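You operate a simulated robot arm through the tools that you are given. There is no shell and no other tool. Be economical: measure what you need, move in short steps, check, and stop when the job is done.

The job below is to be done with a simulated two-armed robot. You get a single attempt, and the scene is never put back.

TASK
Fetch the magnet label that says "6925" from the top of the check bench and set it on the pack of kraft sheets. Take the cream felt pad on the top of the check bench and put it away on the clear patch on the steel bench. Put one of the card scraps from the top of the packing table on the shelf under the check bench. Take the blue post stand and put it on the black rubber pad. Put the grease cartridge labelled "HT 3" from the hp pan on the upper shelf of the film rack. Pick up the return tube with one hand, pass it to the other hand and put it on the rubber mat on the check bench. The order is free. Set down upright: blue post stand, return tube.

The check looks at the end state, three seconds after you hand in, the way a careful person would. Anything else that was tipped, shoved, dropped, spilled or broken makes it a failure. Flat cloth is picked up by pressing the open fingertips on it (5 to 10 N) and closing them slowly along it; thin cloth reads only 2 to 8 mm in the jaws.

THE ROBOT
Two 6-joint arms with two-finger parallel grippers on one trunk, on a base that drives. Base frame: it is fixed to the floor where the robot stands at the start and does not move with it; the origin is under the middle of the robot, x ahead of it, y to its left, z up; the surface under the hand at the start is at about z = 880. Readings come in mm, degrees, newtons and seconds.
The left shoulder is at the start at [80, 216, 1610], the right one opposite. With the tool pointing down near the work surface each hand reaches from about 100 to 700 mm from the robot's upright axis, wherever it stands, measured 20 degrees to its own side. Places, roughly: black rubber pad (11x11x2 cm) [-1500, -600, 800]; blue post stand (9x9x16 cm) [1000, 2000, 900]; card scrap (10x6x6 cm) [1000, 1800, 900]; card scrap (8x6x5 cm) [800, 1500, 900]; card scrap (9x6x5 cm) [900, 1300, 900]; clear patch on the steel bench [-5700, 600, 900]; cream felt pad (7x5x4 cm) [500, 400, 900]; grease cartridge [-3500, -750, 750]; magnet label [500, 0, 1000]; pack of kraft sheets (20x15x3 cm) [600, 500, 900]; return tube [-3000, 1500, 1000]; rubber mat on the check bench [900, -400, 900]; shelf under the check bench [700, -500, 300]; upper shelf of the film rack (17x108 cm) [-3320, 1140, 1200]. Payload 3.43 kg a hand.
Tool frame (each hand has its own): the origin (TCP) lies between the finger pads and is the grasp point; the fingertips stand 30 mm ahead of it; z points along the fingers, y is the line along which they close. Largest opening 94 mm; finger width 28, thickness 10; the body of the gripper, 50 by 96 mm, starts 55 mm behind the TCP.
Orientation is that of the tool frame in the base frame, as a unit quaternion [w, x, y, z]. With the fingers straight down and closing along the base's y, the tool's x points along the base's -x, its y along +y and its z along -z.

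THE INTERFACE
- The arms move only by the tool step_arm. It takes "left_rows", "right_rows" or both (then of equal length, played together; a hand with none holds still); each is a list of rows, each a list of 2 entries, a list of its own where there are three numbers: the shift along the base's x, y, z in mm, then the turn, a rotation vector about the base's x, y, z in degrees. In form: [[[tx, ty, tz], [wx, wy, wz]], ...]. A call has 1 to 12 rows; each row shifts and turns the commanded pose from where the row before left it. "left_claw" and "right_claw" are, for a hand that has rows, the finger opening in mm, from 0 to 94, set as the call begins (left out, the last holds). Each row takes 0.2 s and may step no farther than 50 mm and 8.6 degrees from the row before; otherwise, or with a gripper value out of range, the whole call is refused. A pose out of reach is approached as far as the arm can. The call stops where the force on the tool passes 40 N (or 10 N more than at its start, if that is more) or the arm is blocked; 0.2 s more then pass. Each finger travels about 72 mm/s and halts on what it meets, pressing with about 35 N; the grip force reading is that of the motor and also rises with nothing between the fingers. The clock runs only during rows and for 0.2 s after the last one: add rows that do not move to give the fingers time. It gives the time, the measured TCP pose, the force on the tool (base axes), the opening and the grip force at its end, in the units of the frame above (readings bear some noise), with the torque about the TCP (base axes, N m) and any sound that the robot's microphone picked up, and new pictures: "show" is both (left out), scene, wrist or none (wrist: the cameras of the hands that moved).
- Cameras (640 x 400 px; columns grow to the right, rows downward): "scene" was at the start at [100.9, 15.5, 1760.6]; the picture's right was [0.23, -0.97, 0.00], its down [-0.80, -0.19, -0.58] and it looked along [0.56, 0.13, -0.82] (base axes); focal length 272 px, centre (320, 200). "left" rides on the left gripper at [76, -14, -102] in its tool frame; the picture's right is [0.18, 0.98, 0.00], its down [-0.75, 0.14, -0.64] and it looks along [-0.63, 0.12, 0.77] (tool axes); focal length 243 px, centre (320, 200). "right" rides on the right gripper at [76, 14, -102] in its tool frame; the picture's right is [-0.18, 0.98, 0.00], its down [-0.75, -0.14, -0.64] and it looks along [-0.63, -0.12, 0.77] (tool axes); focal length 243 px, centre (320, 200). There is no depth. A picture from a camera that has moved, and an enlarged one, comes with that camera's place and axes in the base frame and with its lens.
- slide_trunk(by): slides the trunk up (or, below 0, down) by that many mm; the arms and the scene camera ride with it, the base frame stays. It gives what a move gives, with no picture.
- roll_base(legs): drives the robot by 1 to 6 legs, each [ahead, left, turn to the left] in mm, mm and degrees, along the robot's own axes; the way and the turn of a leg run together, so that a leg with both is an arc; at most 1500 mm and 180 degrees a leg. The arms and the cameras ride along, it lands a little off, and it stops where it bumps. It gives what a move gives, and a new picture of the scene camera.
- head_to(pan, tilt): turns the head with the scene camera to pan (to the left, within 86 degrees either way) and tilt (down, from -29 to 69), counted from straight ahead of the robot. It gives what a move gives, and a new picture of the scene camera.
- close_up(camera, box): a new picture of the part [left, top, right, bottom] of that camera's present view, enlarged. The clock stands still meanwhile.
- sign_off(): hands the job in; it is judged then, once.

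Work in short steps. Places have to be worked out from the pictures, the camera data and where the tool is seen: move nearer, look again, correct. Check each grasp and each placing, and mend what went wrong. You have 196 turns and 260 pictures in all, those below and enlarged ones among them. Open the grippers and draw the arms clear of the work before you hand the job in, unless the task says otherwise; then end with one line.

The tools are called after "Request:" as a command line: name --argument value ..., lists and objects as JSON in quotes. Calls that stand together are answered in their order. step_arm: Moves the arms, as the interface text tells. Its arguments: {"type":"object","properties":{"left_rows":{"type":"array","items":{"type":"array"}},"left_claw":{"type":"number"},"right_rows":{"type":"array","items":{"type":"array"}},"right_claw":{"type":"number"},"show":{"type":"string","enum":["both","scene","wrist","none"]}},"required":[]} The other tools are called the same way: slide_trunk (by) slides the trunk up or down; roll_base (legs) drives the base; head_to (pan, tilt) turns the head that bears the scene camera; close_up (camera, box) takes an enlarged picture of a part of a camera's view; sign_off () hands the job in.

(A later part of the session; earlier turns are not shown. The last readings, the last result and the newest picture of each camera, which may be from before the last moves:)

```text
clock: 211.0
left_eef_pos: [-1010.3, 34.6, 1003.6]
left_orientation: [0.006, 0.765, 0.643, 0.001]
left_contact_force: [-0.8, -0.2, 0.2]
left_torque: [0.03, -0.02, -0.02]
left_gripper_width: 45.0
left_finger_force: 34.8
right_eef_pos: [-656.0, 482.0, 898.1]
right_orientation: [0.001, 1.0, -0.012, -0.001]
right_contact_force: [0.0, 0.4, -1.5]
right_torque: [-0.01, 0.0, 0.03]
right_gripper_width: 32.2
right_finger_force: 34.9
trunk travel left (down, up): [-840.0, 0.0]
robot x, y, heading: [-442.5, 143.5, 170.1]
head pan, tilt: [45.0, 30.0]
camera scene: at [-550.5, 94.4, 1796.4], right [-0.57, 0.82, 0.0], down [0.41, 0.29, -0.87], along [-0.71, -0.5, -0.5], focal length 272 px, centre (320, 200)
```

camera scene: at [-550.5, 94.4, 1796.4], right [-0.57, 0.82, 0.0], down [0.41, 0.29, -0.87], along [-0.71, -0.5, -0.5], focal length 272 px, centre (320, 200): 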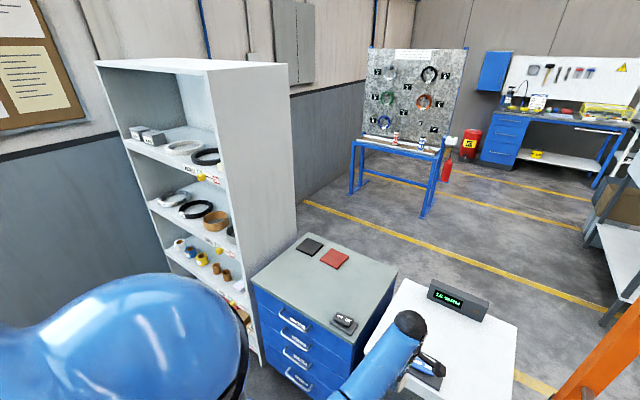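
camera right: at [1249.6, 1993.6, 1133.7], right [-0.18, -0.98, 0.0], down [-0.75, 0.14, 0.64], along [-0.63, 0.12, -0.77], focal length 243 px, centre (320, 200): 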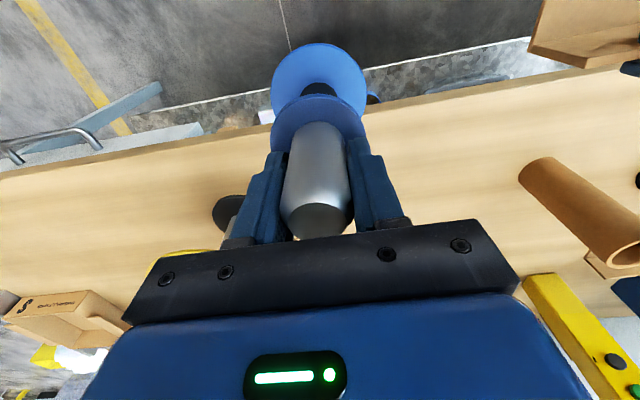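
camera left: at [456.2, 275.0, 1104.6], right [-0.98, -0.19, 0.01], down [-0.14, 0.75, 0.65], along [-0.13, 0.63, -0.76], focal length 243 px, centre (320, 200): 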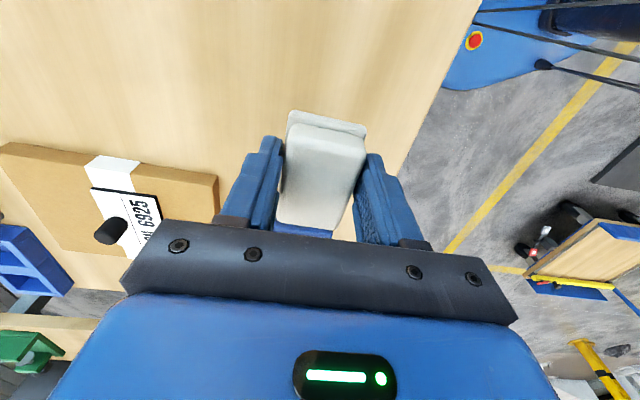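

The black rubber pad lies on the blue cabinet at about [-1491, -629]; a tall rack stands just left of it (front x≈-1105, y<-700), so my left hand must be kept clear. I retract the left hand inward/lower first.

Request:
step_arm --left_rows '[[[42, 0, -10], [0, 0, 0]], [[42, 0, -15], [0, 0, 0]], [[42, 0, -15], [0, 0, 0]], [[42, -5, -15], [0, 0, 5]], [[42, -10, -15], [0, 0, 8]], [[35, -20, -15], [0, 0, 8]], [[25, -30, -10], [0, 0, 8]], [[20, -35, 0], [0, 0, 8]], [[20, -35, 0], [0, 0, 8]], [[20, -35, 0], [0, 0, 8]], [[0, 0, 0], [0, 0, 0]]]' --show "none"

Request:
head_to --pan 30 --tilt 50

```text
clock: 213.2
left_eef_pos: [-720.0, -79.0, 912.1]
left_orientation: [-0.005, 0.566, 0.824, -0.007]
left_contact_force: [-0.3, -0.7, -1.2]
left_torque: [0.02, -0.03, -0.01]
left_gripper_width: 44.4
left_finger_force: 35.2
right_eef_pos: [-655.3, 482.4, 897.4]
right_orientation: [0.0, 1.0, -0.012, 0.0]
right_contact_force: [0.2, -1.0, -2.1]
right_torque: [0.02, -0.02, 0.0]
right_gripper_width: 32.7
right_finger_force: 35.0
trunk travel left (down, up): [-840.0, 0.0]
robot x, y, heading: [-446.5, 141.6, 169.8]
head pan, tilt: [45.0, 30.0]
stopped in row 10 (left hand): the arm was blocked; the commanded pose is now the measured one
```

```text
clock: 214.0
left_eef_pos: [-717.5, -78.9, 912.1]
left_orientation: [-0.006, 0.568, 0.823, -0.007]
left_contact_force: [0.8, -1.0, -0.6]
left_torque: [-0.02, -0.01, 0.0]
left_gripper_width: 44.7
left_finger_force: 35.1
right_eef_pos: [-656.0, 482.4, 898.2]
right_orientation: [0.002, 1.0, -0.012, -0.001]
right_contact_force: [0.1, -0.2, -2.8]
right_torque: [0.01, 0.01, -0.02]
right_gripper_width: 32.3
right_finger_force: 35.1
trunk travel left (down, up): [-840.0, 0.0]
robot x, y, heading: [-442.3, 139.7, 170.1]
head pan, tilt: [30.0, 50.0]
camera scene: at [-548.7, 119.7, 1766.8], right [-0.34, 0.94, 0.0], down [0.72, 0.26, -0.64], along [-0.6, -0.22, -0.77], focal length 272 px, centre (320, 200)
```

scene: 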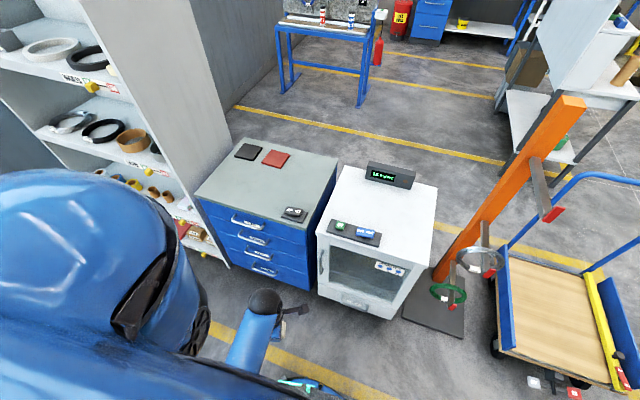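

The left hand tucks only to about 230 mm ahead, so I'll stand farther back (axis x≈-790, y≈-800) with the trunk lowered, giving the right arm enough reach. I drive there, first stopping at x≈-445.

Request:
roll_base --legs '[[0, 0, 10], [0, 920, 0]]'

Request:
head_to --pan 0 --tilt 45

```text
clock: 219.4
left_eef_pos: [-674.0, -1029.7, 912.0]
left_orientation: [-0.005, 0.491, 0.871, -0.009]
left_contact_force: [0.4, -0.6, -0.6]
left_torque: [0.01, -0.02, -0.01]
left_gripper_width: 45.2
left_finger_force: 35.1
right_eef_pos: [-712.9, -464.7, 897.1]
right_orientation: [0.002, 0.997, 0.076, -0.001]
right_contact_force: [-0.5, -0.3, -2.0]
right_torque: [-0.01, 0.04, -0.01]
right_gripper_width: 32.4
right_finger_force: 35.5
trunk travel left (down, up): [-840.0, 0.0]
robot x, y, heading: [-446.1, -764.0, -179.7]
head pan, tilt: [30.0, 50.0]
camera scene: at [-542.5, -802.1, 1766.9], right [-0.5, 0.86, 0.0], down [0.66, 0.38, -0.64], along [-0.56, -0.32, -0.77], focal length 272 px, centre (320, 200)
```

scene: 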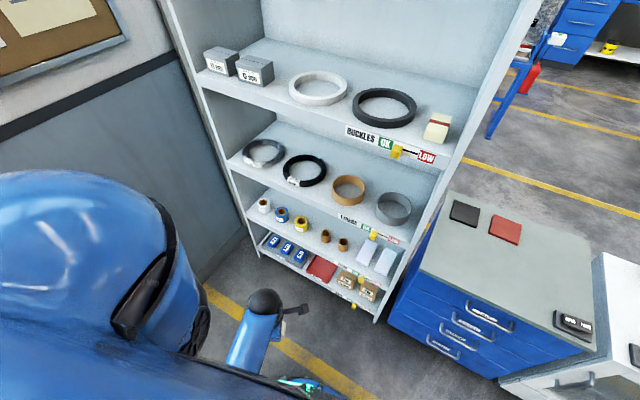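

```text
clock: 220.4
left_eef_pos: [-674.0, -1030.6, 910.8]
left_orientation: [-0.006, 0.491, 0.871, -0.008]
left_contact_force: [0.9, -0.6, 0.2]
left_torque: [0.02, -0.02, 0.02]
left_gripper_width: 45.1
left_finger_force: 34.8
right_eef_pos: [-712.0, -466.9, 897.4]
right_orientation: [0.001, 0.997, 0.077, -0.001]
right_contact_force: [0.1, -0.1, -2.2]
right_torque: [0.02, -0.02, -0.01]
right_gripper_width: 32.0
right_finger_force: 34.5
trunk travel left (down, up): [-840.0, 0.0]
robot x, y, heading: [-445.9, -760.0, -179.7]
head pan, tilt: [0.0, 45.0]
camera scene: at [-557.3, -766.2, 1773.7], right [0.0, 1.0, 0.0], down [0.71, 0.0, -0.71], along [-0.71, 0.0, -0.71], focal length 272 px, centre (320, 200)
```

scene: 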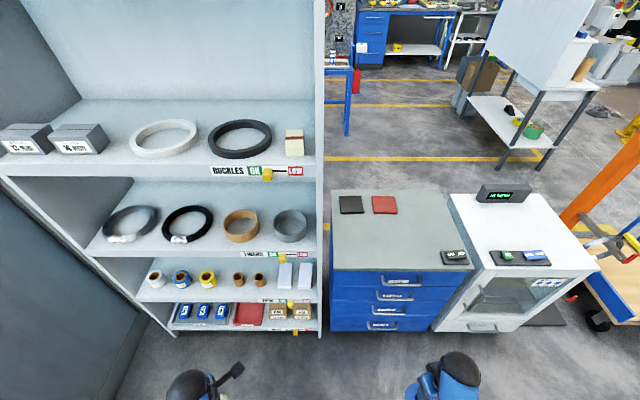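

Pad refined to ≈[-1491, -616]; rack front ≈-1115. I extend the right hand in free space first, then lower the trunk.

Request:
step_arm --right_rows '[[[-34, -18, 10], [0, 0, 0]], [[-34, -18, 12], [0, 0, 0]], [[-34, -18, 12], [0, 0, 0]], [[-34, -18, 12], [0, 0, 0]], [[-34, -19, 12], [0, 0, 0]], [[-34, -19, 12], [0, 0, 0]], [[-34, -19, 12], [0, 0, 0]], [[-34, -19, 12], [0, 0, 0]], [[0, 0, 0], [0, 0, 0]]]' --show "none"

Request:
slide_trunk --by -280

Request:
step_arm --right_rows '[[[0, 0, 40], [0, 0, 0]], [[0, 0, 40], [0, 0, 0]], [[0, 0, 40], [0, 0, 0]], [[0, 0, 40], [0, 0, 0]], [[0, 0, 40], [0, 0, 0]], [[0, 0, 20], [0, 0, 0]], [[0, 0, 0], [0, 0, 0]]]' --show "both"

```text
clock: 222.4
left_eef_pos: [-673.8, -1030.9, 913.4]
left_orientation: [-0.005, 0.492, 0.871, -0.008]
left_contact_force: [0.0, 0.0, 0.0]
left_torque: [-0.04, 0.02, 0.01]
left_gripper_width: 44.8
left_finger_force: 34.8
right_eef_pos: [-983.4, -616.6, 991.1]
right_orientation: [0.001, 0.997, 0.077, 0.0]
right_contact_force: [-0.3, -0.1, -1.1]
right_torque: [0.01, 0.02, 0.0]
right_gripper_width: 32.4
right_finger_force: 35.0
trunk travel left (down, up): [-840.0, 0.0]
robot x, y, heading: [-444.2, -764.4, -179.7]
head pan, tilt: [0.0, 45.0]
```

```text
clock: 225.2
left_eef_pos: [-674.0, -1029.2, 629.4]
left_orientation: [-0.005, 0.492, 0.87, -0.009]
left_contact_force: [-0.7, -0.2, -0.4]
left_torque: [0.01, -0.02, 0.01]
left_gripper_width: 44.7
left_finger_force: 34.8
right_eef_pos: [-983.3, -615.9, 710.7]
right_orientation: [0.001, 0.997, 0.076, 0.0]
right_contact_force: [0.2, -0.3, -1.6]
right_torque: [-0.01, 0.03, 0.02]
right_gripper_width: 32.3
right_finger_force: 34.8
trunk travel left (down, up): [-560.0, 280.0]
robot x, y, heading: [-445.4, -761.6, -179.8]
head pan, tilt: [0.0, 45.0]
```

```text
clock: 226.8
left_eef_pos: [-674.8, -1028.6, 631.6]
left_orientation: [-0.004, 0.492, 0.871, -0.008]
left_contact_force: [-0.6, 0.2, -0.4]
left_torque: [0.01, 0.01, -0.01]
left_gripper_width: 44.8
left_finger_force: 35.3
right_eef_pos: [-1038.9, -623.8, 829.8]
right_orientation: [0.0, 0.997, 0.076, -0.001]
right_contact_force: [0.4, -0.9, -2.3]
right_torque: [0.0, -0.01, 0.02]
right_gripper_width: 32.5
right_finger_force: 34.7
right hand out of reach, approached as far as the arm can: row 3, 4, 5, 6
trunk travel left (down, up): [-560.0, 280.0]
robot x, y, heading: [-447.6, -763.9, -179.7]
head pan, tilt: [0.0, 45.0]
camera scene: at [-557.4, -765.6, 1493.8], right [0.0, 1.0, 0.0], down [0.71, 0.0, -0.71], along [-0.71, 0.0, -0.71], focal length 272 px, centre (320, 200)
camera right: at [-959.5, -627.9, 933.3], right [-0.03, -1.0, 0.0], down [-0.76, 0.03, 0.64], along [-0.64, 0.02, -0.77], focal length 243 px, centre (320, 200)
```

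scene: 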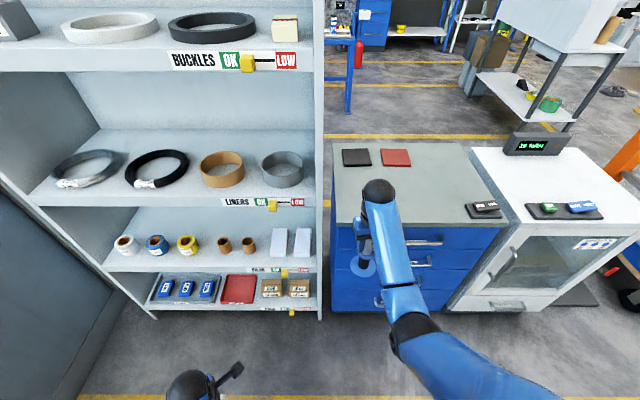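
right: 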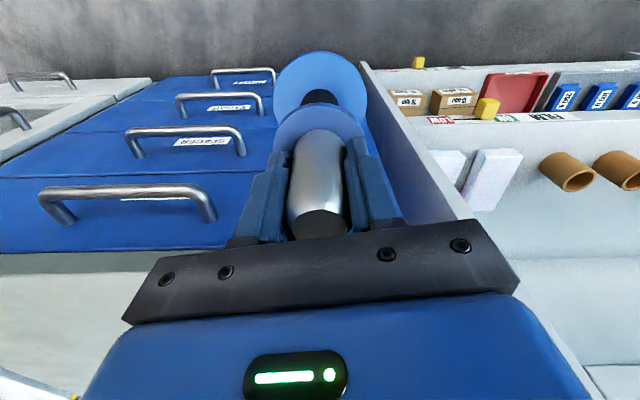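

There's also an upper limit for tool-down; a trunk lowering of about 160 gives the best window. I raise the trunk 120.

Request:
slide_trunk --by 120

Request:
step_arm --right_rows '[[[-10, 2, 12], [0, 0, 0]], [[-15, 2, 10], [0, 0, 0]], [[0, 0, 0], [0, 0, 0]]]' --show "none"

```text
clock: 228.3
left_eef_pos: [-675.0, -1030.1, 751.5]
left_orientation: [-0.004, 0.492, 0.871, -0.007]
left_contact_force: [-0.2, -0.2, 0.4]
left_torque: [0.0, 0.01, 0.0]
left_gripper_width: 45.0
left_finger_force: 35.1
right_eef_pos: [-1037.9, -625.3, 951.1]
right_orientation: [0.001, 0.997, 0.076, -0.002]
right_contact_force: [-1.0, 0.0, -2.0]
right_torque: [0.03, 0.01, 0.01]
right_gripper_width: 32.3
right_finger_force: 35.5
trunk travel left (down, up): [-680.0, 160.0]
robot x, y, heading: [-444.8, -762.6, -179.9]
head pan, tilt: [0.0, 45.0]
```

```text
clock: 229.1
left_eef_pos: [-674.1, -1030.4, 751.8]
left_orientation: [-0.005, 0.491, 0.871, -0.008]
left_contact_force: [-0.1, 1.9, 0.4]
left_torque: [0.01, -0.01, 0.0]
left_gripper_width: 44.8
left_finger_force: 35.1
right_eef_pos: [-1064.7, -621.7, 970.0]
right_orientation: [0.001, 0.997, 0.077, -0.001]
right_contact_force: [-0.6, 0.9, -1.6]
right_torque: [-0.01, 0.0, 0.01]
right_gripper_width: 32.3
right_finger_force: 35.0
right hand out of reach, approached as far as the arm can: row 1
trunk travel left (down, up): [-680.0, 160.0]
robot x, y, heading: [-445.4, -763.2, -180.2]
head pan, tilt: [0.0, 45.0]
```

I drive 360 mm forward; the stand's bottom (z≈836) clears the cabinet top.

Request:
roll_base --legs '[[200, 0, 0]]'

Request:
close_up --camera "right" --box '[0, 0, 640, 400]'

```text
clock: 230.7
left_eef_pos: [-872.5, -1030.0, 752.3]
left_orientation: [-0.006, 0.492, 0.871, -0.009]
left_contact_force: [0.9, 0.0, 0.0]
left_torque: [0.0, 0.0, 0.0]
left_gripper_width: 44.9
left_finger_force: 35.4
right_eef_pos: [-1263.1, -622.4, 971.4]
right_orientation: [0.001, 0.997, 0.076, -0.003]
right_contact_force: [0.6, 0.5, -2.1]
right_torque: [0.01, -0.01, -0.06]
right_gripper_width: 32.3
right_finger_force: 34.8
trunk travel left (down, up): [-680.0, 160.0]
robot x, y, heading: [-644.9, -762.0, -179.7]
head pan, tilt: [0.0, 45.0]
camera scene: at [-753.2, -766.3, 1614.1], right [0.0, 1.0, 0.0], down [0.7, 0.0, -0.71], along [-0.71, 0.0, -0.7], focal length 272 px, centre (320, 200)
```

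scene: 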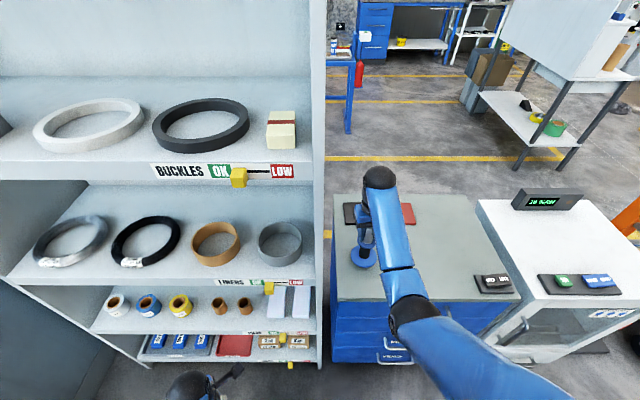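

```text
1.00 times, centred on (320, 200) of right (not enlarged: the box is as wide or as high as the picture)
camera zoom: at [-1184.1, -625.2, 1074.3], right [-0.03, -1.0, 0.0], down [-0.76, 0.03, 0.65], along [-0.65, 0.02, -0.76], focal length 243 px, centre (320, 200)
```

zoom: 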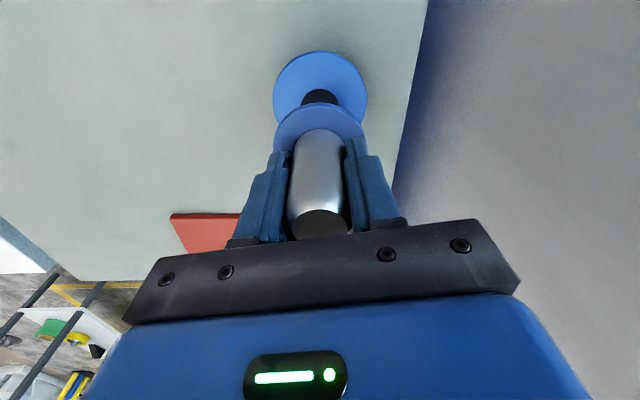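

All consistent. I drive 160 more.

Request:
roll_base --legs '[[160, 0, 0]]'

Request:
close_up --camera "right" --box '[0, 0, 640, 400]'

```text
clock: 232.1
left_eef_pos: [-1030.8, -1030.7, 753.1]
left_orientation: [-0.006, 0.493, 0.87, -0.009]
left_contact_force: [0.9, 0.8, -0.7]
left_torque: [-0.02, 0.01, -0.01]
left_gripper_width: 44.8
left_finger_force: 34.9
right_eef_pos: [-1422.5, -623.8, 970.0]
right_orientation: [0.002, 0.997, 0.076, -0.002]
right_contact_force: [0.1, -0.1, -2.3]
right_torque: [-0.03, 0.0, 0.01]
right_gripper_width: 32.3
right_finger_force: 35.1
trunk travel left (down, up): [-680.0, 160.0]
robot x, y, heading: [-806.4, -765.8, -179.9]
head pan, tilt: [0.0, 45.0]
camera scene: at [-912.8, -767.0, 1614.0], right [0.0, 1.0, 0.0], down [0.71, 0.0, -0.71], along [-0.71, 0.0, -0.71], focal length 272 px, centre (320, 200)
```

scene: 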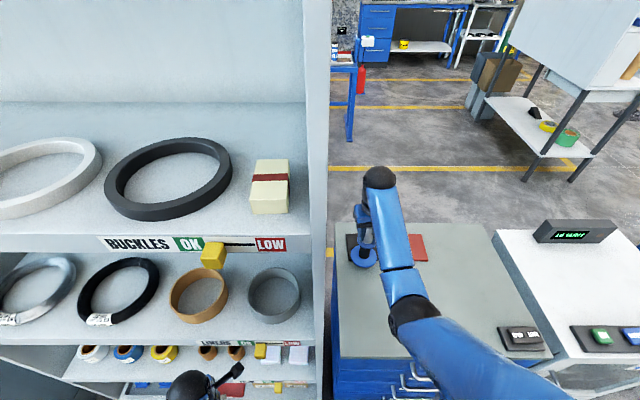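

```text
1.00 times, centred on (320, 200) of right (not enlarged: the box is as wide or as high as the picture)
camera zoom: at [-1343.5, -626.4, 1074.0], right [-0.03, -1.0, 0.0], down [-0.76, 0.03, 0.65], along [-0.65, 0.02, -0.76], focal length 243 px, centre (320, 200)
```

zoom: 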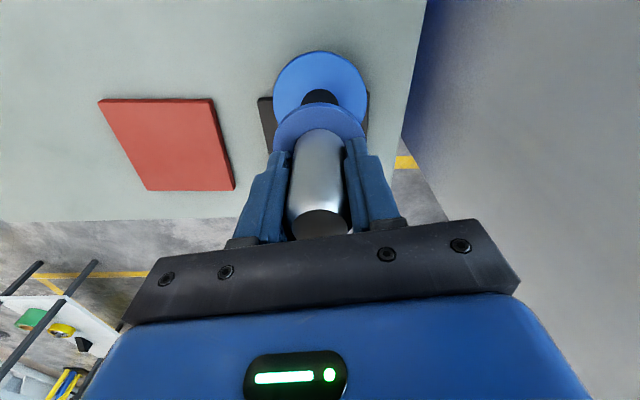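

The black pad's centre is ≈[-1486, -617]; the stand's base centre is about 13 mm nearer to me than the TCP. I shift the hand to put the base over the pad centre.

Request:
step_arm --right_rows '[[[-38, 4, 0], [0, 0, 0]], [[-38, 3, 0], [0, 0, 0]], [[0, 0, 0], [0, 0, 0]]]' --show "wrist"

```text
clock: 232.9
left_eef_pos: [-1032.9, -1031.4, 751.9]
left_orientation: [-0.004, 0.492, 0.87, -0.008]
left_contact_force: [-0.3, -0.5, 0.0]
left_torque: [0.01, 0.0, -0.04]
left_gripper_width: 44.8
left_finger_force: 35.1
right_eef_pos: [-1501.6, -615.8, 969.1]
right_orientation: [0.001, 0.997, 0.077, -0.002]
right_contact_force: [0.1, -0.3, -0.8]
right_torque: [0.02, 0.0, 0.02]
right_gripper_width: 32.2
right_finger_force: 34.7
trunk travel left (down, up): [-680.0, 160.0]
robot x, y, heading: [-806.2, -769.7, -179.7]
head pan, tilt: [0.0, 45.0]
camera right: at [-1422.9, -618.4, 1071.7], right [-0.03, -1.0, 0.0], down [-0.76, 0.03, 0.64], along [-0.64, 0.02, -0.77], focal length 243 px, centre (320, 200)
```

right: 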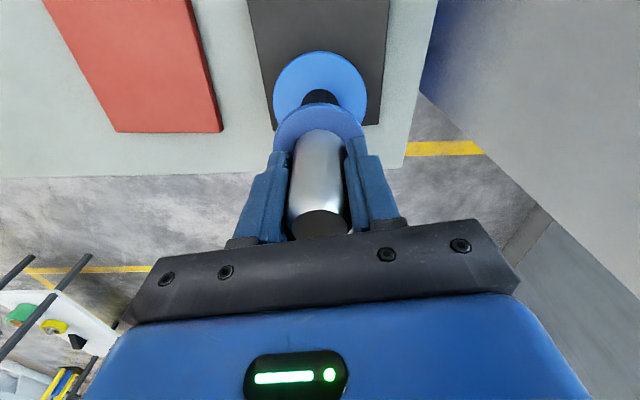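

Base is within 6 mm of the pad centre; I correct by (+4,-3) and lower gently until contact.

Request:
step_arm --right_rows '[[[4, -3, -4], [0, 0, 0]], [[0, 0, -4], [0, 0, 0]], [[0, 0, -3], [0, 0, 0]], [[0, 0, -3], [0, 0, 0]], [[0, 0, 0], [0, 0, 0]]]' --show "none"

```text
clock: 234.1
left_eef_pos: [-1031.5, -1031.0, 753.0]
left_orientation: [-0.005, 0.492, 0.87, -0.008]
left_contact_force: [0.1, 0.0, -0.1]
left_torque: [-0.03, -0.02, 0.03]
left_gripper_width: 44.4
left_finger_force: 35.5
right_eef_pos: [-1496.1, -618.7, 958.2]
right_orientation: [0.002, 0.997, 0.077, -0.003]
right_contact_force: [-2.2, 1.6, 14.6]
right_torque: [0.29, -0.34, 0.06]
right_gripper_width: 32.3
right_finger_force: 35.5
trunk travel left (down, up): [-680.0, 160.0]
robot x, y, heading: [-801.5, -767.2, -179.8]
head pan, tilt: [0.0, 45.0]
```

Contact at z≈958. I look before releasing.

Request:
step_arm --right_rows '[[[0, 0, 0], [0, 0, 0]]]' --show "wrist"

Request:
close_up --camera "scene" --box '[310, 150, 470, 290]'

```text
clock: 234.5
left_eef_pos: [-1031.1, -1030.0, 751.8]
left_orientation: [-0.006, 0.492, 0.87, -0.008]
left_contact_force: [-0.1, 0.0, -0.4]
left_torque: [0.03, 0.03, 0.03]
left_gripper_width: 44.7
left_finger_force: 35.4
right_eef_pos: [-1496.0, -618.8, 958.3]
right_orientation: [0.001, 0.997, 0.076, -0.004]
right_contact_force: [-4.3, 2.2, 19.5]
right_torque: [0.41, -0.09, 0.01]
right_gripper_width: 32.3
right_finger_force: 34.8
trunk travel left (down, up): [-680.0, 160.0]
robot x, y, heading: [-807.2, -764.3, -179.7]
head pan, tilt: [0.0, 45.0]
camera right: at [-1416.6, -622.5, 1060.8], right [-0.03, -1.0, 0.0], down [-0.76, 0.03, 0.65], along [-0.65, 0.02, -0.76], focal length 243 px, centre (320, 200)
```

right: 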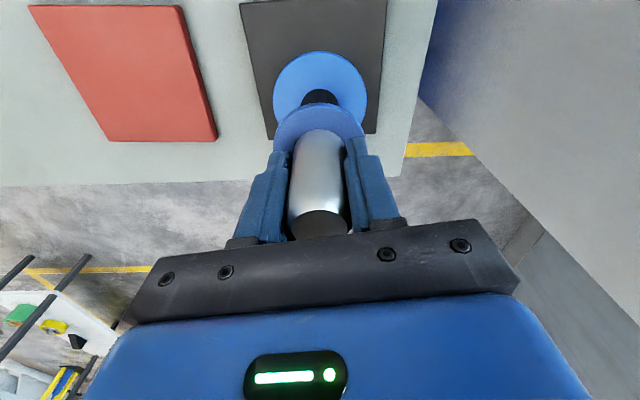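

```text
2.86 times, centred on (390, 220) of scene
camera zoom: at [-913.7, -767.4, 1614.1], right [0.0, 1.0, 0.0], down [0.71, 0.0, -0.71], along [-0.71, 0.0, -0.71], focal length 778 px, centre (120, 143)
```

zoom: 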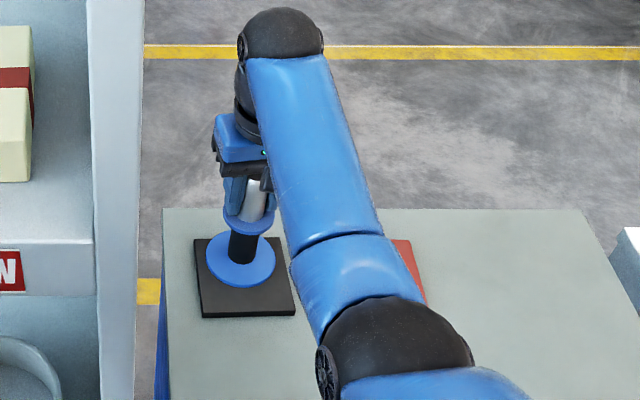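

The base sits on the pad but slightly toward the far edge; I lift 6 mm, shift 8 mm toward me and set it down again.

Request:
step_arm --right_rows '[[[0, 0, 8], [0, 0, 0]], [[8, 0, 0], [0, 0, 0]], [[0, 0, 0], [0, 0, 0]], [[0, 0, -5], [0, 0, 0]], [[0, 0, -2], [0, 0, 0]], [[0, 0, 0], [0, 0, 0]]]' --show "none"

Request:
close_up --camera "scene" --box '[330, 200, 410, 270]'

```text
clock: 235.9
left_eef_pos: [-1030.9, -1031.1, 752.9]
left_orientation: [-0.005, 0.492, 0.87, -0.008]
left_contact_force: [-0.8, 0.7, 0.3]
left_torque: [-0.01, 0.0, -0.01]
left_gripper_width: 44.7
left_finger_force: 35.5
right_eef_pos: [-1485.9, -619.2, 958.6]
right_orientation: [0.0, 0.997, 0.077, -0.003]
right_contact_force: [0.0, 2.7, 8.0]
right_torque: [0.51, -0.14, -0.04]
right_gripper_width: 32.3
right_finger_force: 35.1
trunk travel left (down, up): [-680.0, 160.0]
robot x, y, heading: [-806.1, -764.1, -179.8]
head pan, tilt: [0.0, 45.0]
```

```text
5.71 times, centred on (370, 235) of scene
camera zoom: at [-914.4, -767.0, 1613.9], right [0.0, 1.0, 0.0], down [0.71, 0.0, -0.71], along [-0.71, 0.0, -0.71], focal length 1556 px, centre (34, 0)
```

zoom: 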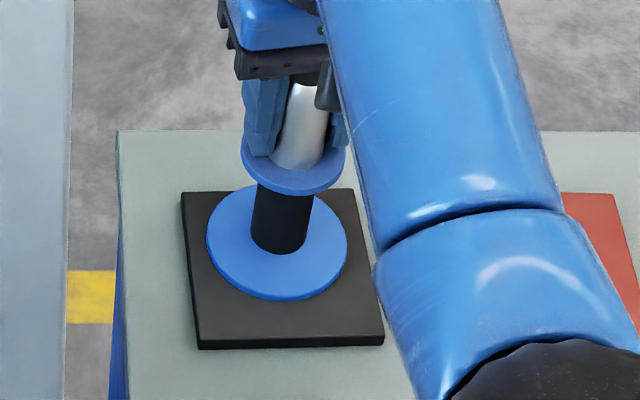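

The base is fully on the pad. I open slowly and lift straight up.

Request:
step_arm --right_rows '[[[0, 0, 0], [0, 0, 0]], [[0, 0, 0], [0, 0, 0]], [[0, 0, 0], [0, 0, 0]], [[0, 0, 0], [0, 0, 0]]]' --right_claw 70 --show "wrist"

```text
clock: 236.9
left_eef_pos: [-1032.9, -1031.1, 752.1]
left_orientation: [-0.004, 0.492, 0.87, -0.008]
left_contact_force: [-0.3, -0.7, -0.3]
left_torque: [0.01, 0.0, 0.03]
left_gripper_width: 44.8
left_finger_force: 35.4
right_eef_pos: [-1488.2, -620.2, 955.4]
right_orientation: [0.002, 0.997, 0.077, -0.002]
right_contact_force: [0.5, -0.5, -0.9]
right_torque: [0.02, 0.02, 0.01]
right_gripper_width: 70.0
right_finger_force: 0.1
trunk travel left (down, up): [-680.0, 160.0]
robot x, y, heading: [-807.0, -767.2, -179.8]
head pan, tilt: [0.0, 45.0]
camera right: at [-1409.6, -622.8, 1059.5], right [-0.03, -1.0, 0.0], down [-0.76, 0.03, 0.64], along [-0.64, 0.02, -0.77], focal length 243 px, centre (320, 200)
```

right: 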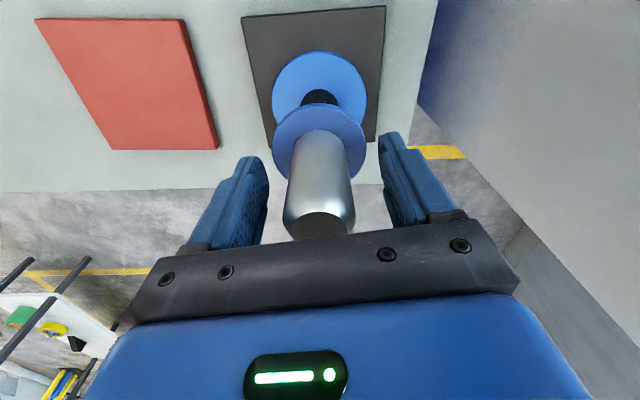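

The stand stands free. I back the base straight out so the fingers slide off around the post.

Request:
roll_base --legs '[[-400, 0, 0]]'

Request:
close_up --camera "scene" --box '[300, 120, 460, 240]'

```text
clock: 239.4
left_eef_pos: [-630.0, -1029.4, 751.0]
left_orientation: [-0.005, 0.49, 0.871, -0.007]
left_contact_force: [0.6, 0.9, 0.1]
left_torque: [0.0, 0.03, 0.01]
left_gripper_width: 44.7
left_finger_force: 34.5
right_eef_pos: [-1088.4, -620.3, 955.7]
right_orientation: [0.001, 0.997, 0.08, -0.001]
right_contact_force: [0.9, -0.6, -0.3]
right_torque: [-0.01, -0.04, 0.0]
right_gripper_width: 69.8
right_finger_force: 0.1
trunk travel left (down, up): [-680.0, 160.0]
robot x, y, heading: [-404.0, -763.1, -179.4]
head pan, tilt: [0.0, 45.0]
camera scene: at [-516.7, -765.0, 1613.6], right [-0.01, 1.0, 0.0], down [0.71, 0.01, -0.71], along [-0.71, -0.01, -0.71], focal length 272 px, centre (320, 200)
```

scene: 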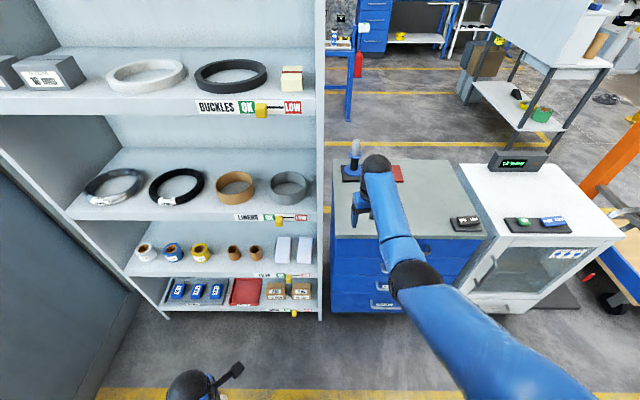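

```text
3.33 times, centred on (380, 180) of scene
camera zoom: at [-516.7, -765.0, 1613.6], right [-0.01, 1.0, 0.0], down [0.71, 0.01, -0.71], along [-0.71, -0.01, -0.71], focal length 908 px, centre (120, 267)
```

zoom: 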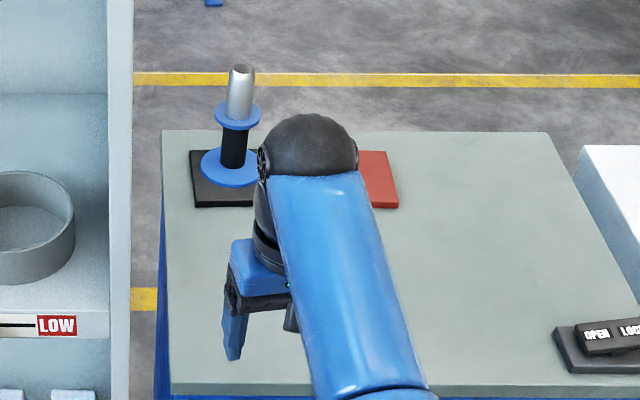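

The blue stand stands upright on the black pad. I raise the trunk, tuck in the right hand, then drive toward y≈1900 to go around the trolley and look toward -x.

Request:
slide_trunk --by 160

Request:
step_arm --right_rows '[[[40, 3, -15], [0, 0, 0]], [[40, 3, -20], [0, 0, 0]], [[40, 3, -20], [0, 0, 0]], [[40, 3, -20], [0, 0, 0]], [[40, 3, -20], [0, 0, 0]], [[40, 3, -20], [0, 0, 0]], [[20, 3, -10], [0, 0, 0]], [[0, 0, 0], [0, 0, 0]]]' --show "none"

Request:
roll_base --legs '[[-100, 0, -0.6], [0, -1500, 0], [0, -1200, 0]]'

Request:
head_to --pan 0 --tilt 18

```text
clock: 241.3
left_eef_pos: [-629.5, -1029.8, 912.7]
left_orientation: [-0.004, 0.49, 0.872, -0.008]
left_contact_force: [-1.3, 1.6, -0.1]
left_torque: [0.0, 0.0, 0.01]
left_gripper_width: 44.7
left_finger_force: 35.0
right_eef_pos: [-1087.1, -619.9, 1116.9]
right_orientation: [0.001, 0.997, 0.079, -0.001]
right_contact_force: [0.5, 0.0, 0.1]
right_torque: [-0.01, -0.03, -0.02]
right_gripper_width: 69.9
right_finger_force: 0.1
trunk travel left (down, up): [-840.0, 0.0]
robot x, y, heading: [-401.2, -762.7, -179.3]
head pan, tilt: [0.0, 45.0]
```

```text
clock: 243.1
left_eef_pos: [-630.7, -1029.2, 912.4]
left_orientation: [-0.005, 0.491, 0.871, -0.007]
left_contact_force: [0.4, -0.5, -1.2]
left_torque: [0.0, -0.02, -0.01]
left_gripper_width: 45.1
left_finger_force: 34.4
right_eef_pos: [-827.2, -599.3, 991.7]
right_orientation: [0.001, 0.997, 0.08, -0.002]
right_contact_force: [1.3, -1.0, 0.0]
right_torque: [-0.02, 0.01, 0.02]
right_gripper_width: 69.8
right_finger_force: 0.0
trunk travel left (down, up): [-840.0, 0.0]
robot x, y, heading: [-401.7, -762.6, -179.5]
head pan, tilt: [0.0, 45.0]
```

```text
clock: 257.1
left_eef_pos: [-530.4, 1700.5, 910.6]
left_orientation: [-0.004, 0.487, 0.873, -0.008]
left_contact_force: [0.3, -0.3, 0.3]
left_torque: [0.01, 0.01, 0.0]
left_gripper_width: 44.8
left_finger_force: 34.7
right_eef_pos: [-729.9, 2130.4, 992.1]
right_orientation: [0.0, 0.997, 0.083, -0.002]
right_contact_force: [-0.4, -0.6, 1.0]
right_torque: [0.03, -0.01, -0.01]
right_gripper_width: 70.1
right_finger_force: 0.1
trunk travel left (down, up): [-840.0, 0.0]
robot x, y, heading: [-302.8, 1967.1, -178.8]
head pan, tilt: [0.0, 45.0]
camera scene: at [-416.0, 1964.9, 1773.8], right [-0.02, 1.0, 0.0], down [0.71, 0.01, -0.71], along [-0.71, -0.01, -0.71], focal length 272 px, centre (320, 200)
```

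scene: 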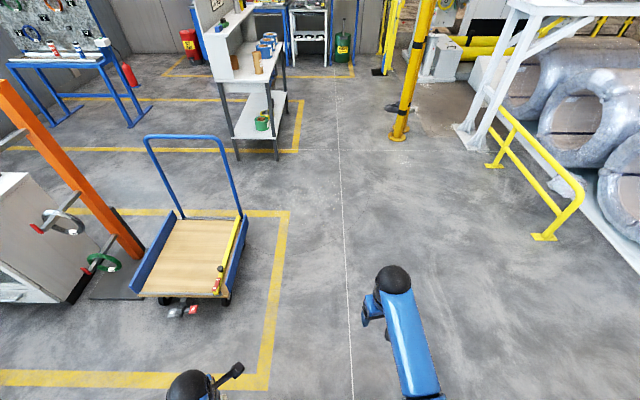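

```text
clock: 258.0
left_eef_pos: [-530.6, 1702.2, 912.3]
left_orientation: [-0.004, 0.488, 0.873, -0.008]
left_contact_force: [-0.3, -0.9, -0.3]
left_torque: [0.01, 0.05, 0.0]
left_gripper_width: 44.5
left_finger_force: 35.1
right_eef_pos: [-729.8, 2131.2, 992.5]
right_orientation: [0.001, 0.997, 0.083, -0.002]
right_contact_force: [-0.3, 0.0, 0.0]
right_torque: [0.01, 0.03, -0.01]
right_gripper_width: 70.1
right_finger_force: 0.1
trunk travel left (down, up): [-840.0, 0.0]
robot x, y, heading: [-303.6, 1968.4, -179.1]
head pan, tilt: [0.0, 18.0]
camera scene: at [-428.2, 1966.6, 1815.6], right [-0.02, 1.0, 0.0], down [0.31, 0.0, -0.95], along [-0.95, -0.01, -0.31], focal length 272 px, centre (320, 200)
```

scene: 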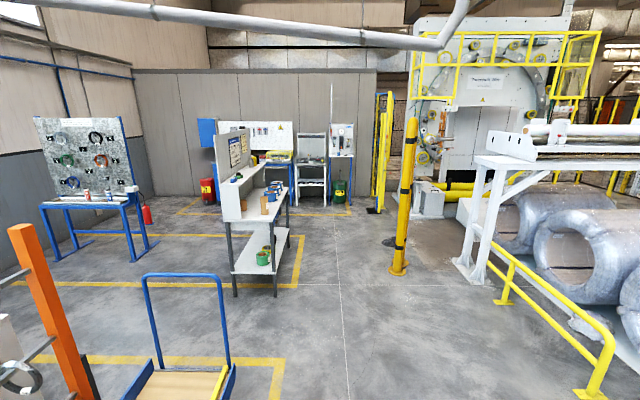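

The pegboard table at left rear should hold the hp pan; the grey rack in the middle is the film rack. I zoom in on them.

Request:
close_up --camera "scene" --box '[190, 100, 370, 300]'

Request:
close_up --camera "scene" --box '[20, 100, 180, 280]'

```text
2.00 times, centred on (280, 200) of scene
camera zoom: at [-428.2, 1966.6, 1815.6], right [-0.02, 1.0, 0.0], down [0.31, 0.0, -0.95], along [-0.95, -0.01, -0.31], focal length 545 px, centre (400, 200)
```

zoom: 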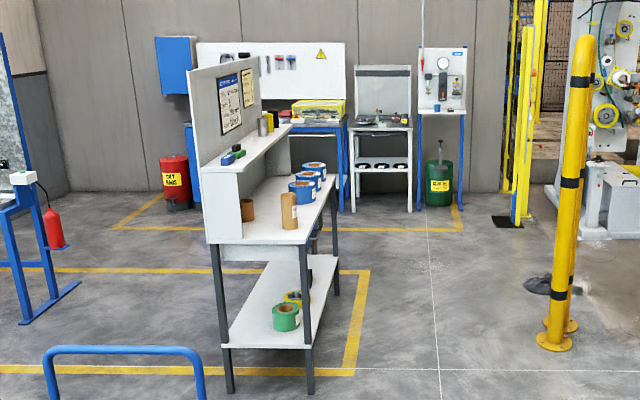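

```text
2.22 times, centred on (100, 190) of scene
camera zoom: at [-428.2, 1966.6, 1815.6], right [-0.02, 1.0, 0.0], down [0.31, 0.0, -0.95], along [-0.95, -0.01, -0.31], focal length 605 px, centre (809, 222)
```

zoom: 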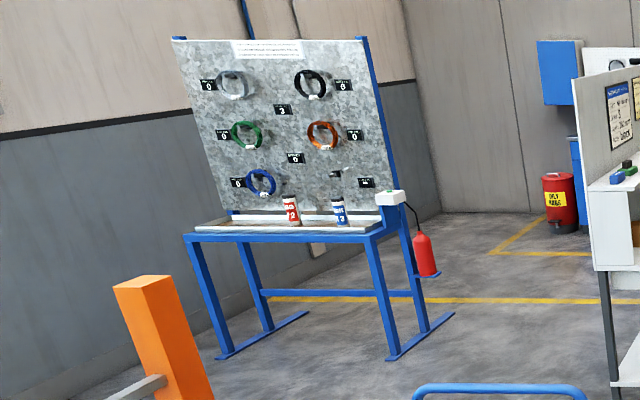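

The film rack faces +y (upper shelf against its panel, tube on the deck). First the felt pad: I drive along y≈1960 to x≈-4300 and look for the steel bench.

Request:
roll_base --legs '[[1500, 0, -1], [1500, 0, 0], [1000, 0, 0]]'

Request:
head_to --pan 35 --tilt 25

```text
clock: 277.0
left_eef_pos: [-4489.3, 1643.6, 911.9]
left_orientation: [-0.006, 0.494, 0.87, -0.008]
left_contact_force: [-0.2, -0.1, -0.5]
left_torque: [-0.01, 0.01, -0.01]
left_gripper_width: 45.1
left_finger_force: 34.4
right_eef_pos: [-4683.7, 2075.1, 993.4]
right_orientation: [0.001, 0.997, 0.075, -0.002]
right_contact_force: [1.3, 0.5, -0.2]
right_torque: [-0.02, 0.02, 0.0]
right_gripper_width: 69.9
right_finger_force: 0.0
trunk travel left (down, up): [-840.0, 0.0]
robot x, y, heading: [-4261.0, 1909.2, -180.1]
head pan, tilt: [0.0, 18.0]
camera scene: at [-4383.1, 1906.7, 1815.8], right [0.0, 1.0, 0.0], down [0.31, 0.0, -0.95], along [-0.95, 0.0, -0.31], focal length 272 px, centre (320, 200)
```

scene: 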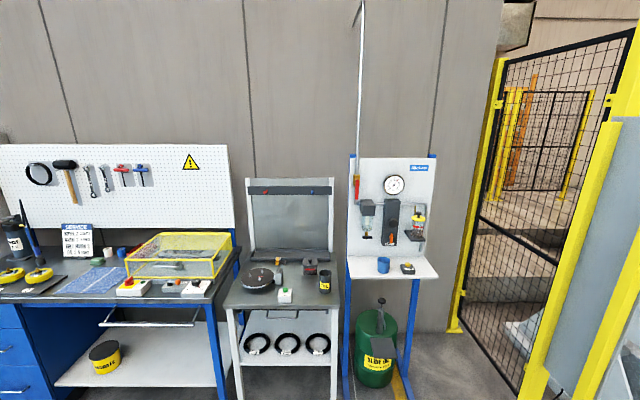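

```text
clock: 278.0
left_eef_pos: [-4490.6, 1643.6, 910.7]
left_orientation: [-0.004, 0.493, 0.87, -0.008]
left_contact_force: [-0.5, -0.4, -0.4]
left_torque: [-0.02, 0.02, 0.0]
left_gripper_width: 44.7
left_finger_force: 35.2
right_eef_pos: [-4684.1, 2075.6, 992.3]
right_orientation: [0.001, 0.997, 0.076, -0.002]
right_contact_force: [0.7, 0.4, -0.4]
right_torque: [0.0, -0.02, 0.0]
right_gripper_width: 69.7
right_finger_force: 0.1
trunk travel left (down, up): [-840.0, 0.0]
robot x, y, heading: [-4260.2, 1907.6, -180.2]
head pan, tilt: [35.0, 25.0]
camera scene: at [-4367.3, 1853.8, 1804.3], right [-0.57, 0.82, 0.0], down [0.35, 0.24, -0.91], along [-0.74, -0.52, -0.42], focal length 272 px, centre (320, 200)
```

scene: 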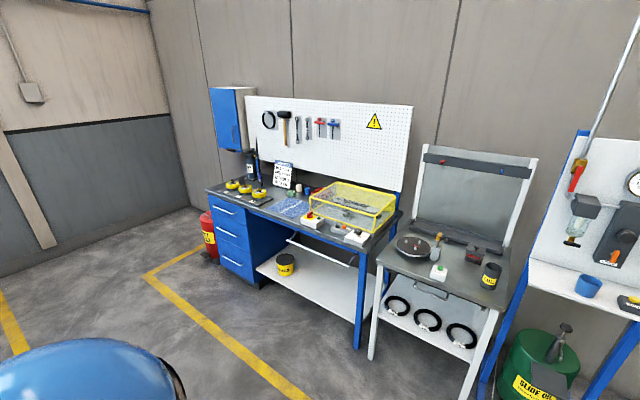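

The steel bench is the blue one with a grey top. I drive nearer: 300 ahead, then 1200 left, and look at its top.

Request:
roll_base --legs '[[300, 0, 0], [0, 1200, 0]]'

Request:
head_to --pan 0 --tilt 30

Request:
close_up --camera "scene" --box '[140, 130, 460, 330]'

```text
clock: 283.2
left_eef_pos: [-4764.5, 1049.7, 912.7]
left_orientation: [-0.005, 0.438, 0.899, -0.01]
left_contact_force: [0.2, -0.4, -1.2]
left_torque: [0.0, 0.01, 0.0]
left_gripper_width: 44.8
left_finger_force: 35.2
right_eef_pos: [-5010.2, 1455.0, 991.5]
right_orientation: [0.002, 0.99, 0.139, -0.002]
right_contact_force: [0.9, 0.0, 0.1]
right_torque: [-0.04, 0.02, 0.02]
right_gripper_width: 70.2
right_finger_force: 0.0
trunk travel left (down, up): [-840.0, 0.0]
robot x, y, heading: [-4569.1, 1345.0, -172.5]
head pan, tilt: [35.0, 25.0]
stopped in leg 2: the robot was blocked; the commanded pose is now the measured one
camera scene: at [-4668.0, 1275.9, 1804.4], right [-0.67, 0.74, 0.0], down [0.31, 0.28, -0.91], along [-0.67, -0.61, -0.42], focal length 272 px, centre (320, 200)
```

scene: 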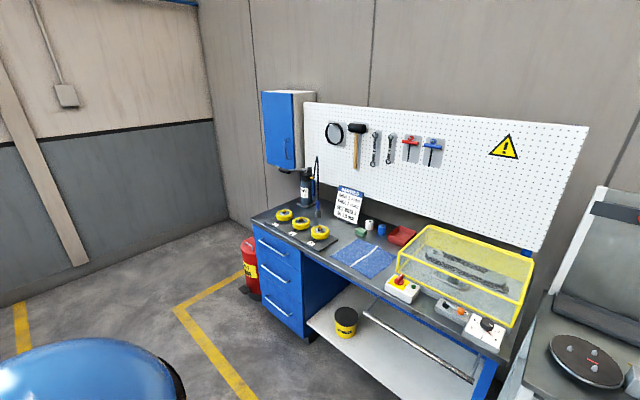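

```text
clock: 284.2
left_eef_pos: [-4762.8, 1049.0, 911.5]
left_orientation: [-0.005, 0.438, 0.899, -0.008]
left_contact_force: [-0.7, 0.4, -0.6]
left_torque: [0.01, -0.02, 0.0]
left_gripper_width: 44.9
left_finger_force: 35.3
right_eef_pos: [-5010.2, 1453.0, 992.0]
right_orientation: [0.001, 0.99, 0.139, -0.001]
right_contact_force: [0.3, -0.9, -0.4]
right_torque: [0.02, 0.02, 0.01]
right_gripper_width: 70.1
right_finger_force: 0.0
trunk travel left (down, up): [-840.0, 0.0]
robot x, y, heading: [-4569.1, 1338.7, -172.7]
head pan, tilt: [0.0, 30.0]
camera scene: at [-4688.7, 1323.8, 1796.4], right [-0.13, 0.99, 0.0], down [0.5, 0.06, -0.87], along [-0.86, -0.11, -0.5], focal length 272 px, centre (320, 200)
```

scene: 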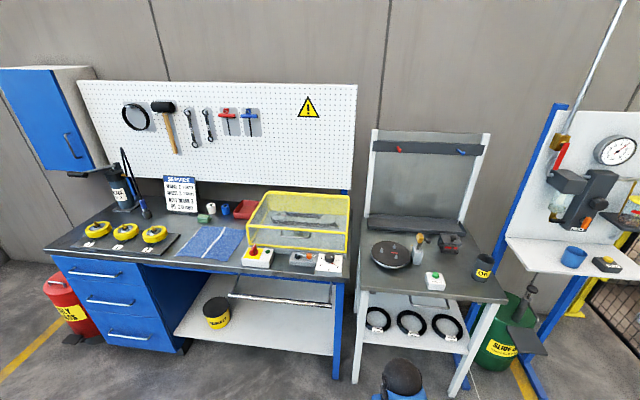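

```text
2.00 times, centred on (300, 230) of scene
camera zoom: at [-4688.7, 1323.8, 1796.4], right [-0.13, 0.99, 0.0], down [0.5, 0.06, -0.87], along [-0.86, -0.11, -0.5], focal length 545 px, centre (360, 140)
```

zoom: 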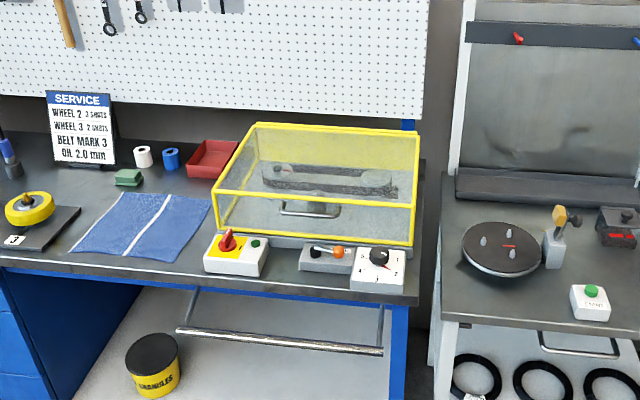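

The base was blocked during the strafe; I look left to see what I bumped.

Request:
head_to --pan 86 --tilt 40

```text
clock: 285.8
left_eef_pos: [-4764.1, 1049.4, 912.4]
left_orientation: [-0.004, 0.437, 0.899, -0.009]
left_contact_force: [-0.4, -0.8, -0.8]
left_torque: [-0.01, 0.01, 0.01]
left_gripper_width: 44.7
left_finger_force: 35.3
right_eef_pos: [-5010.5, 1453.4, 991.3]
right_orientation: [0.001, 0.99, 0.139, -0.002]
right_contact_force: [0.1, 0.2, -0.1]
right_torque: [0.01, -0.02, 0.03]
right_gripper_width: 69.8
right_finger_force: 0.1
trunk travel left (down, up): [-840.0, 0.0]
robot x, y, heading: [-4571.5, 1341.1, -172.5]
head pan, tilt: [85.9, 40.0]
camera scene: at [-4594.5, 1251.1, 1781.0], right [-1.0, -0.06, 0.0], down [-0.04, 0.64, -0.77], along [0.04, -0.76, -0.64], focal length 272 px, centre (320, 200)
```

scene: 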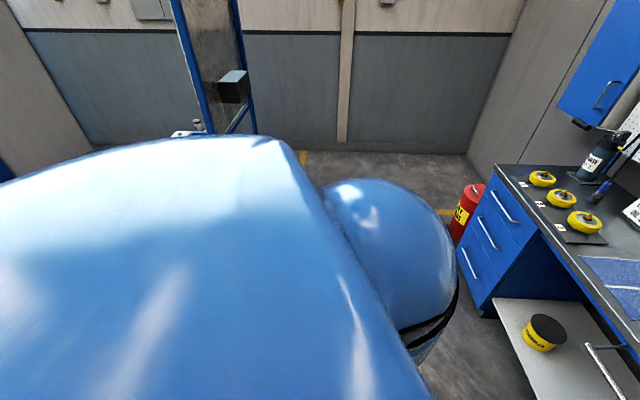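

Something behind-left (probably boxes or the rack's end) blocked it. I move ahead 200 mm away from it and turn left to look at it.

Request:
roll_base --legs '[[250, -60, 0], [0, 0, 80]]'

Request:
head_to --pan 60 --tilt 35

```text
clock: 291.1
left_eef_pos: [-4567.7, 1130.7, 911.6]
left_orientation: [0.003, -0.254, 0.967, -0.009]
left_contact_force: [-0.4, -0.4, 0.0]
left_torque: [-0.04, -0.01, 0.0]
left_gripper_width: 44.9
left_finger_force: 35.1
right_eef_pos: [-5005.1, 949.2, 992.3]
right_orientation: [0.001, 0.662, 0.75, 0.0]
right_contact_force: [0.4, -0.9, 0.1]
right_torque: [0.0, 0.01, 0.02]
right_gripper_width: 70.0
right_finger_force: 0.1
trunk travel left (down, up): [-840.0, 0.0]
robot x, y, heading: [-4826.3, 1368.8, -91.6]
head pan, tilt: [85.9, 40.0]
camera scene: at [-4743.1, 1328.2, 1781.0], right [-0.1, -1.0, 0.0], down [-0.64, 0.06, -0.77], along [0.76, -0.07, -0.64], focal length 272 px, centre (320, 200)
```

scene: 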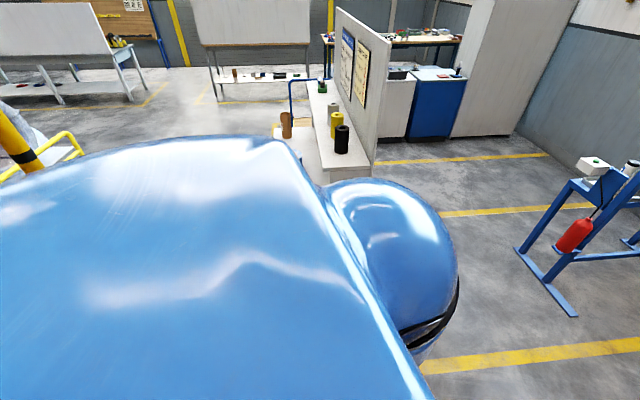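

```text
clock: 292.0
left_eef_pos: [-4569.0, 1130.3, 912.7]
left_orientation: [0.003, -0.253, 0.967, -0.009]
left_contact_force: [-0.3, -1.0, -0.8]
left_torque: [-0.01, -0.02, 0.02]
left_gripper_width: 44.9
left_finger_force: 35.7
right_eef_pos: [-5005.6, 948.9, 991.7]
right_orientation: [0.002, 0.662, 0.749, 0.0]
right_contact_force: [0.0, 0.4, -0.4]
right_torque: [0.0, -0.02, -0.03]
right_gripper_width: 69.8
right_finger_force: 0.1
trunk travel left (down, up): [-840.0, 0.0]
robot x, y, heading: [-4830.1, 1369.0, -91.6]
head pan, tilt: [60.0, 35.0]
camera scene: at [-4752.4, 1290.5, 1788.6], right [-0.52, -0.85, 0.0], down [-0.49, 0.3, -0.82], along [0.7, -0.43, -0.57], focal length 272 px, centre (320, 200)
```

scene: 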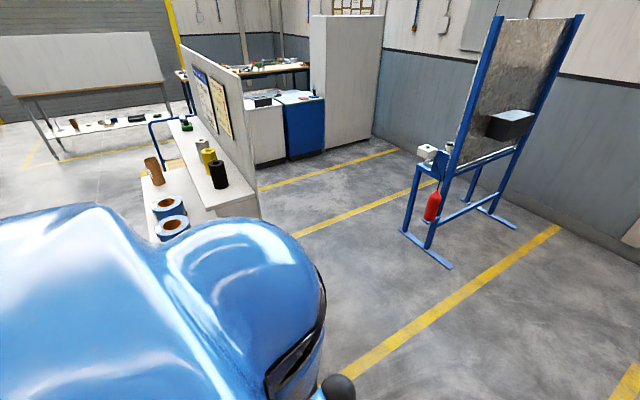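

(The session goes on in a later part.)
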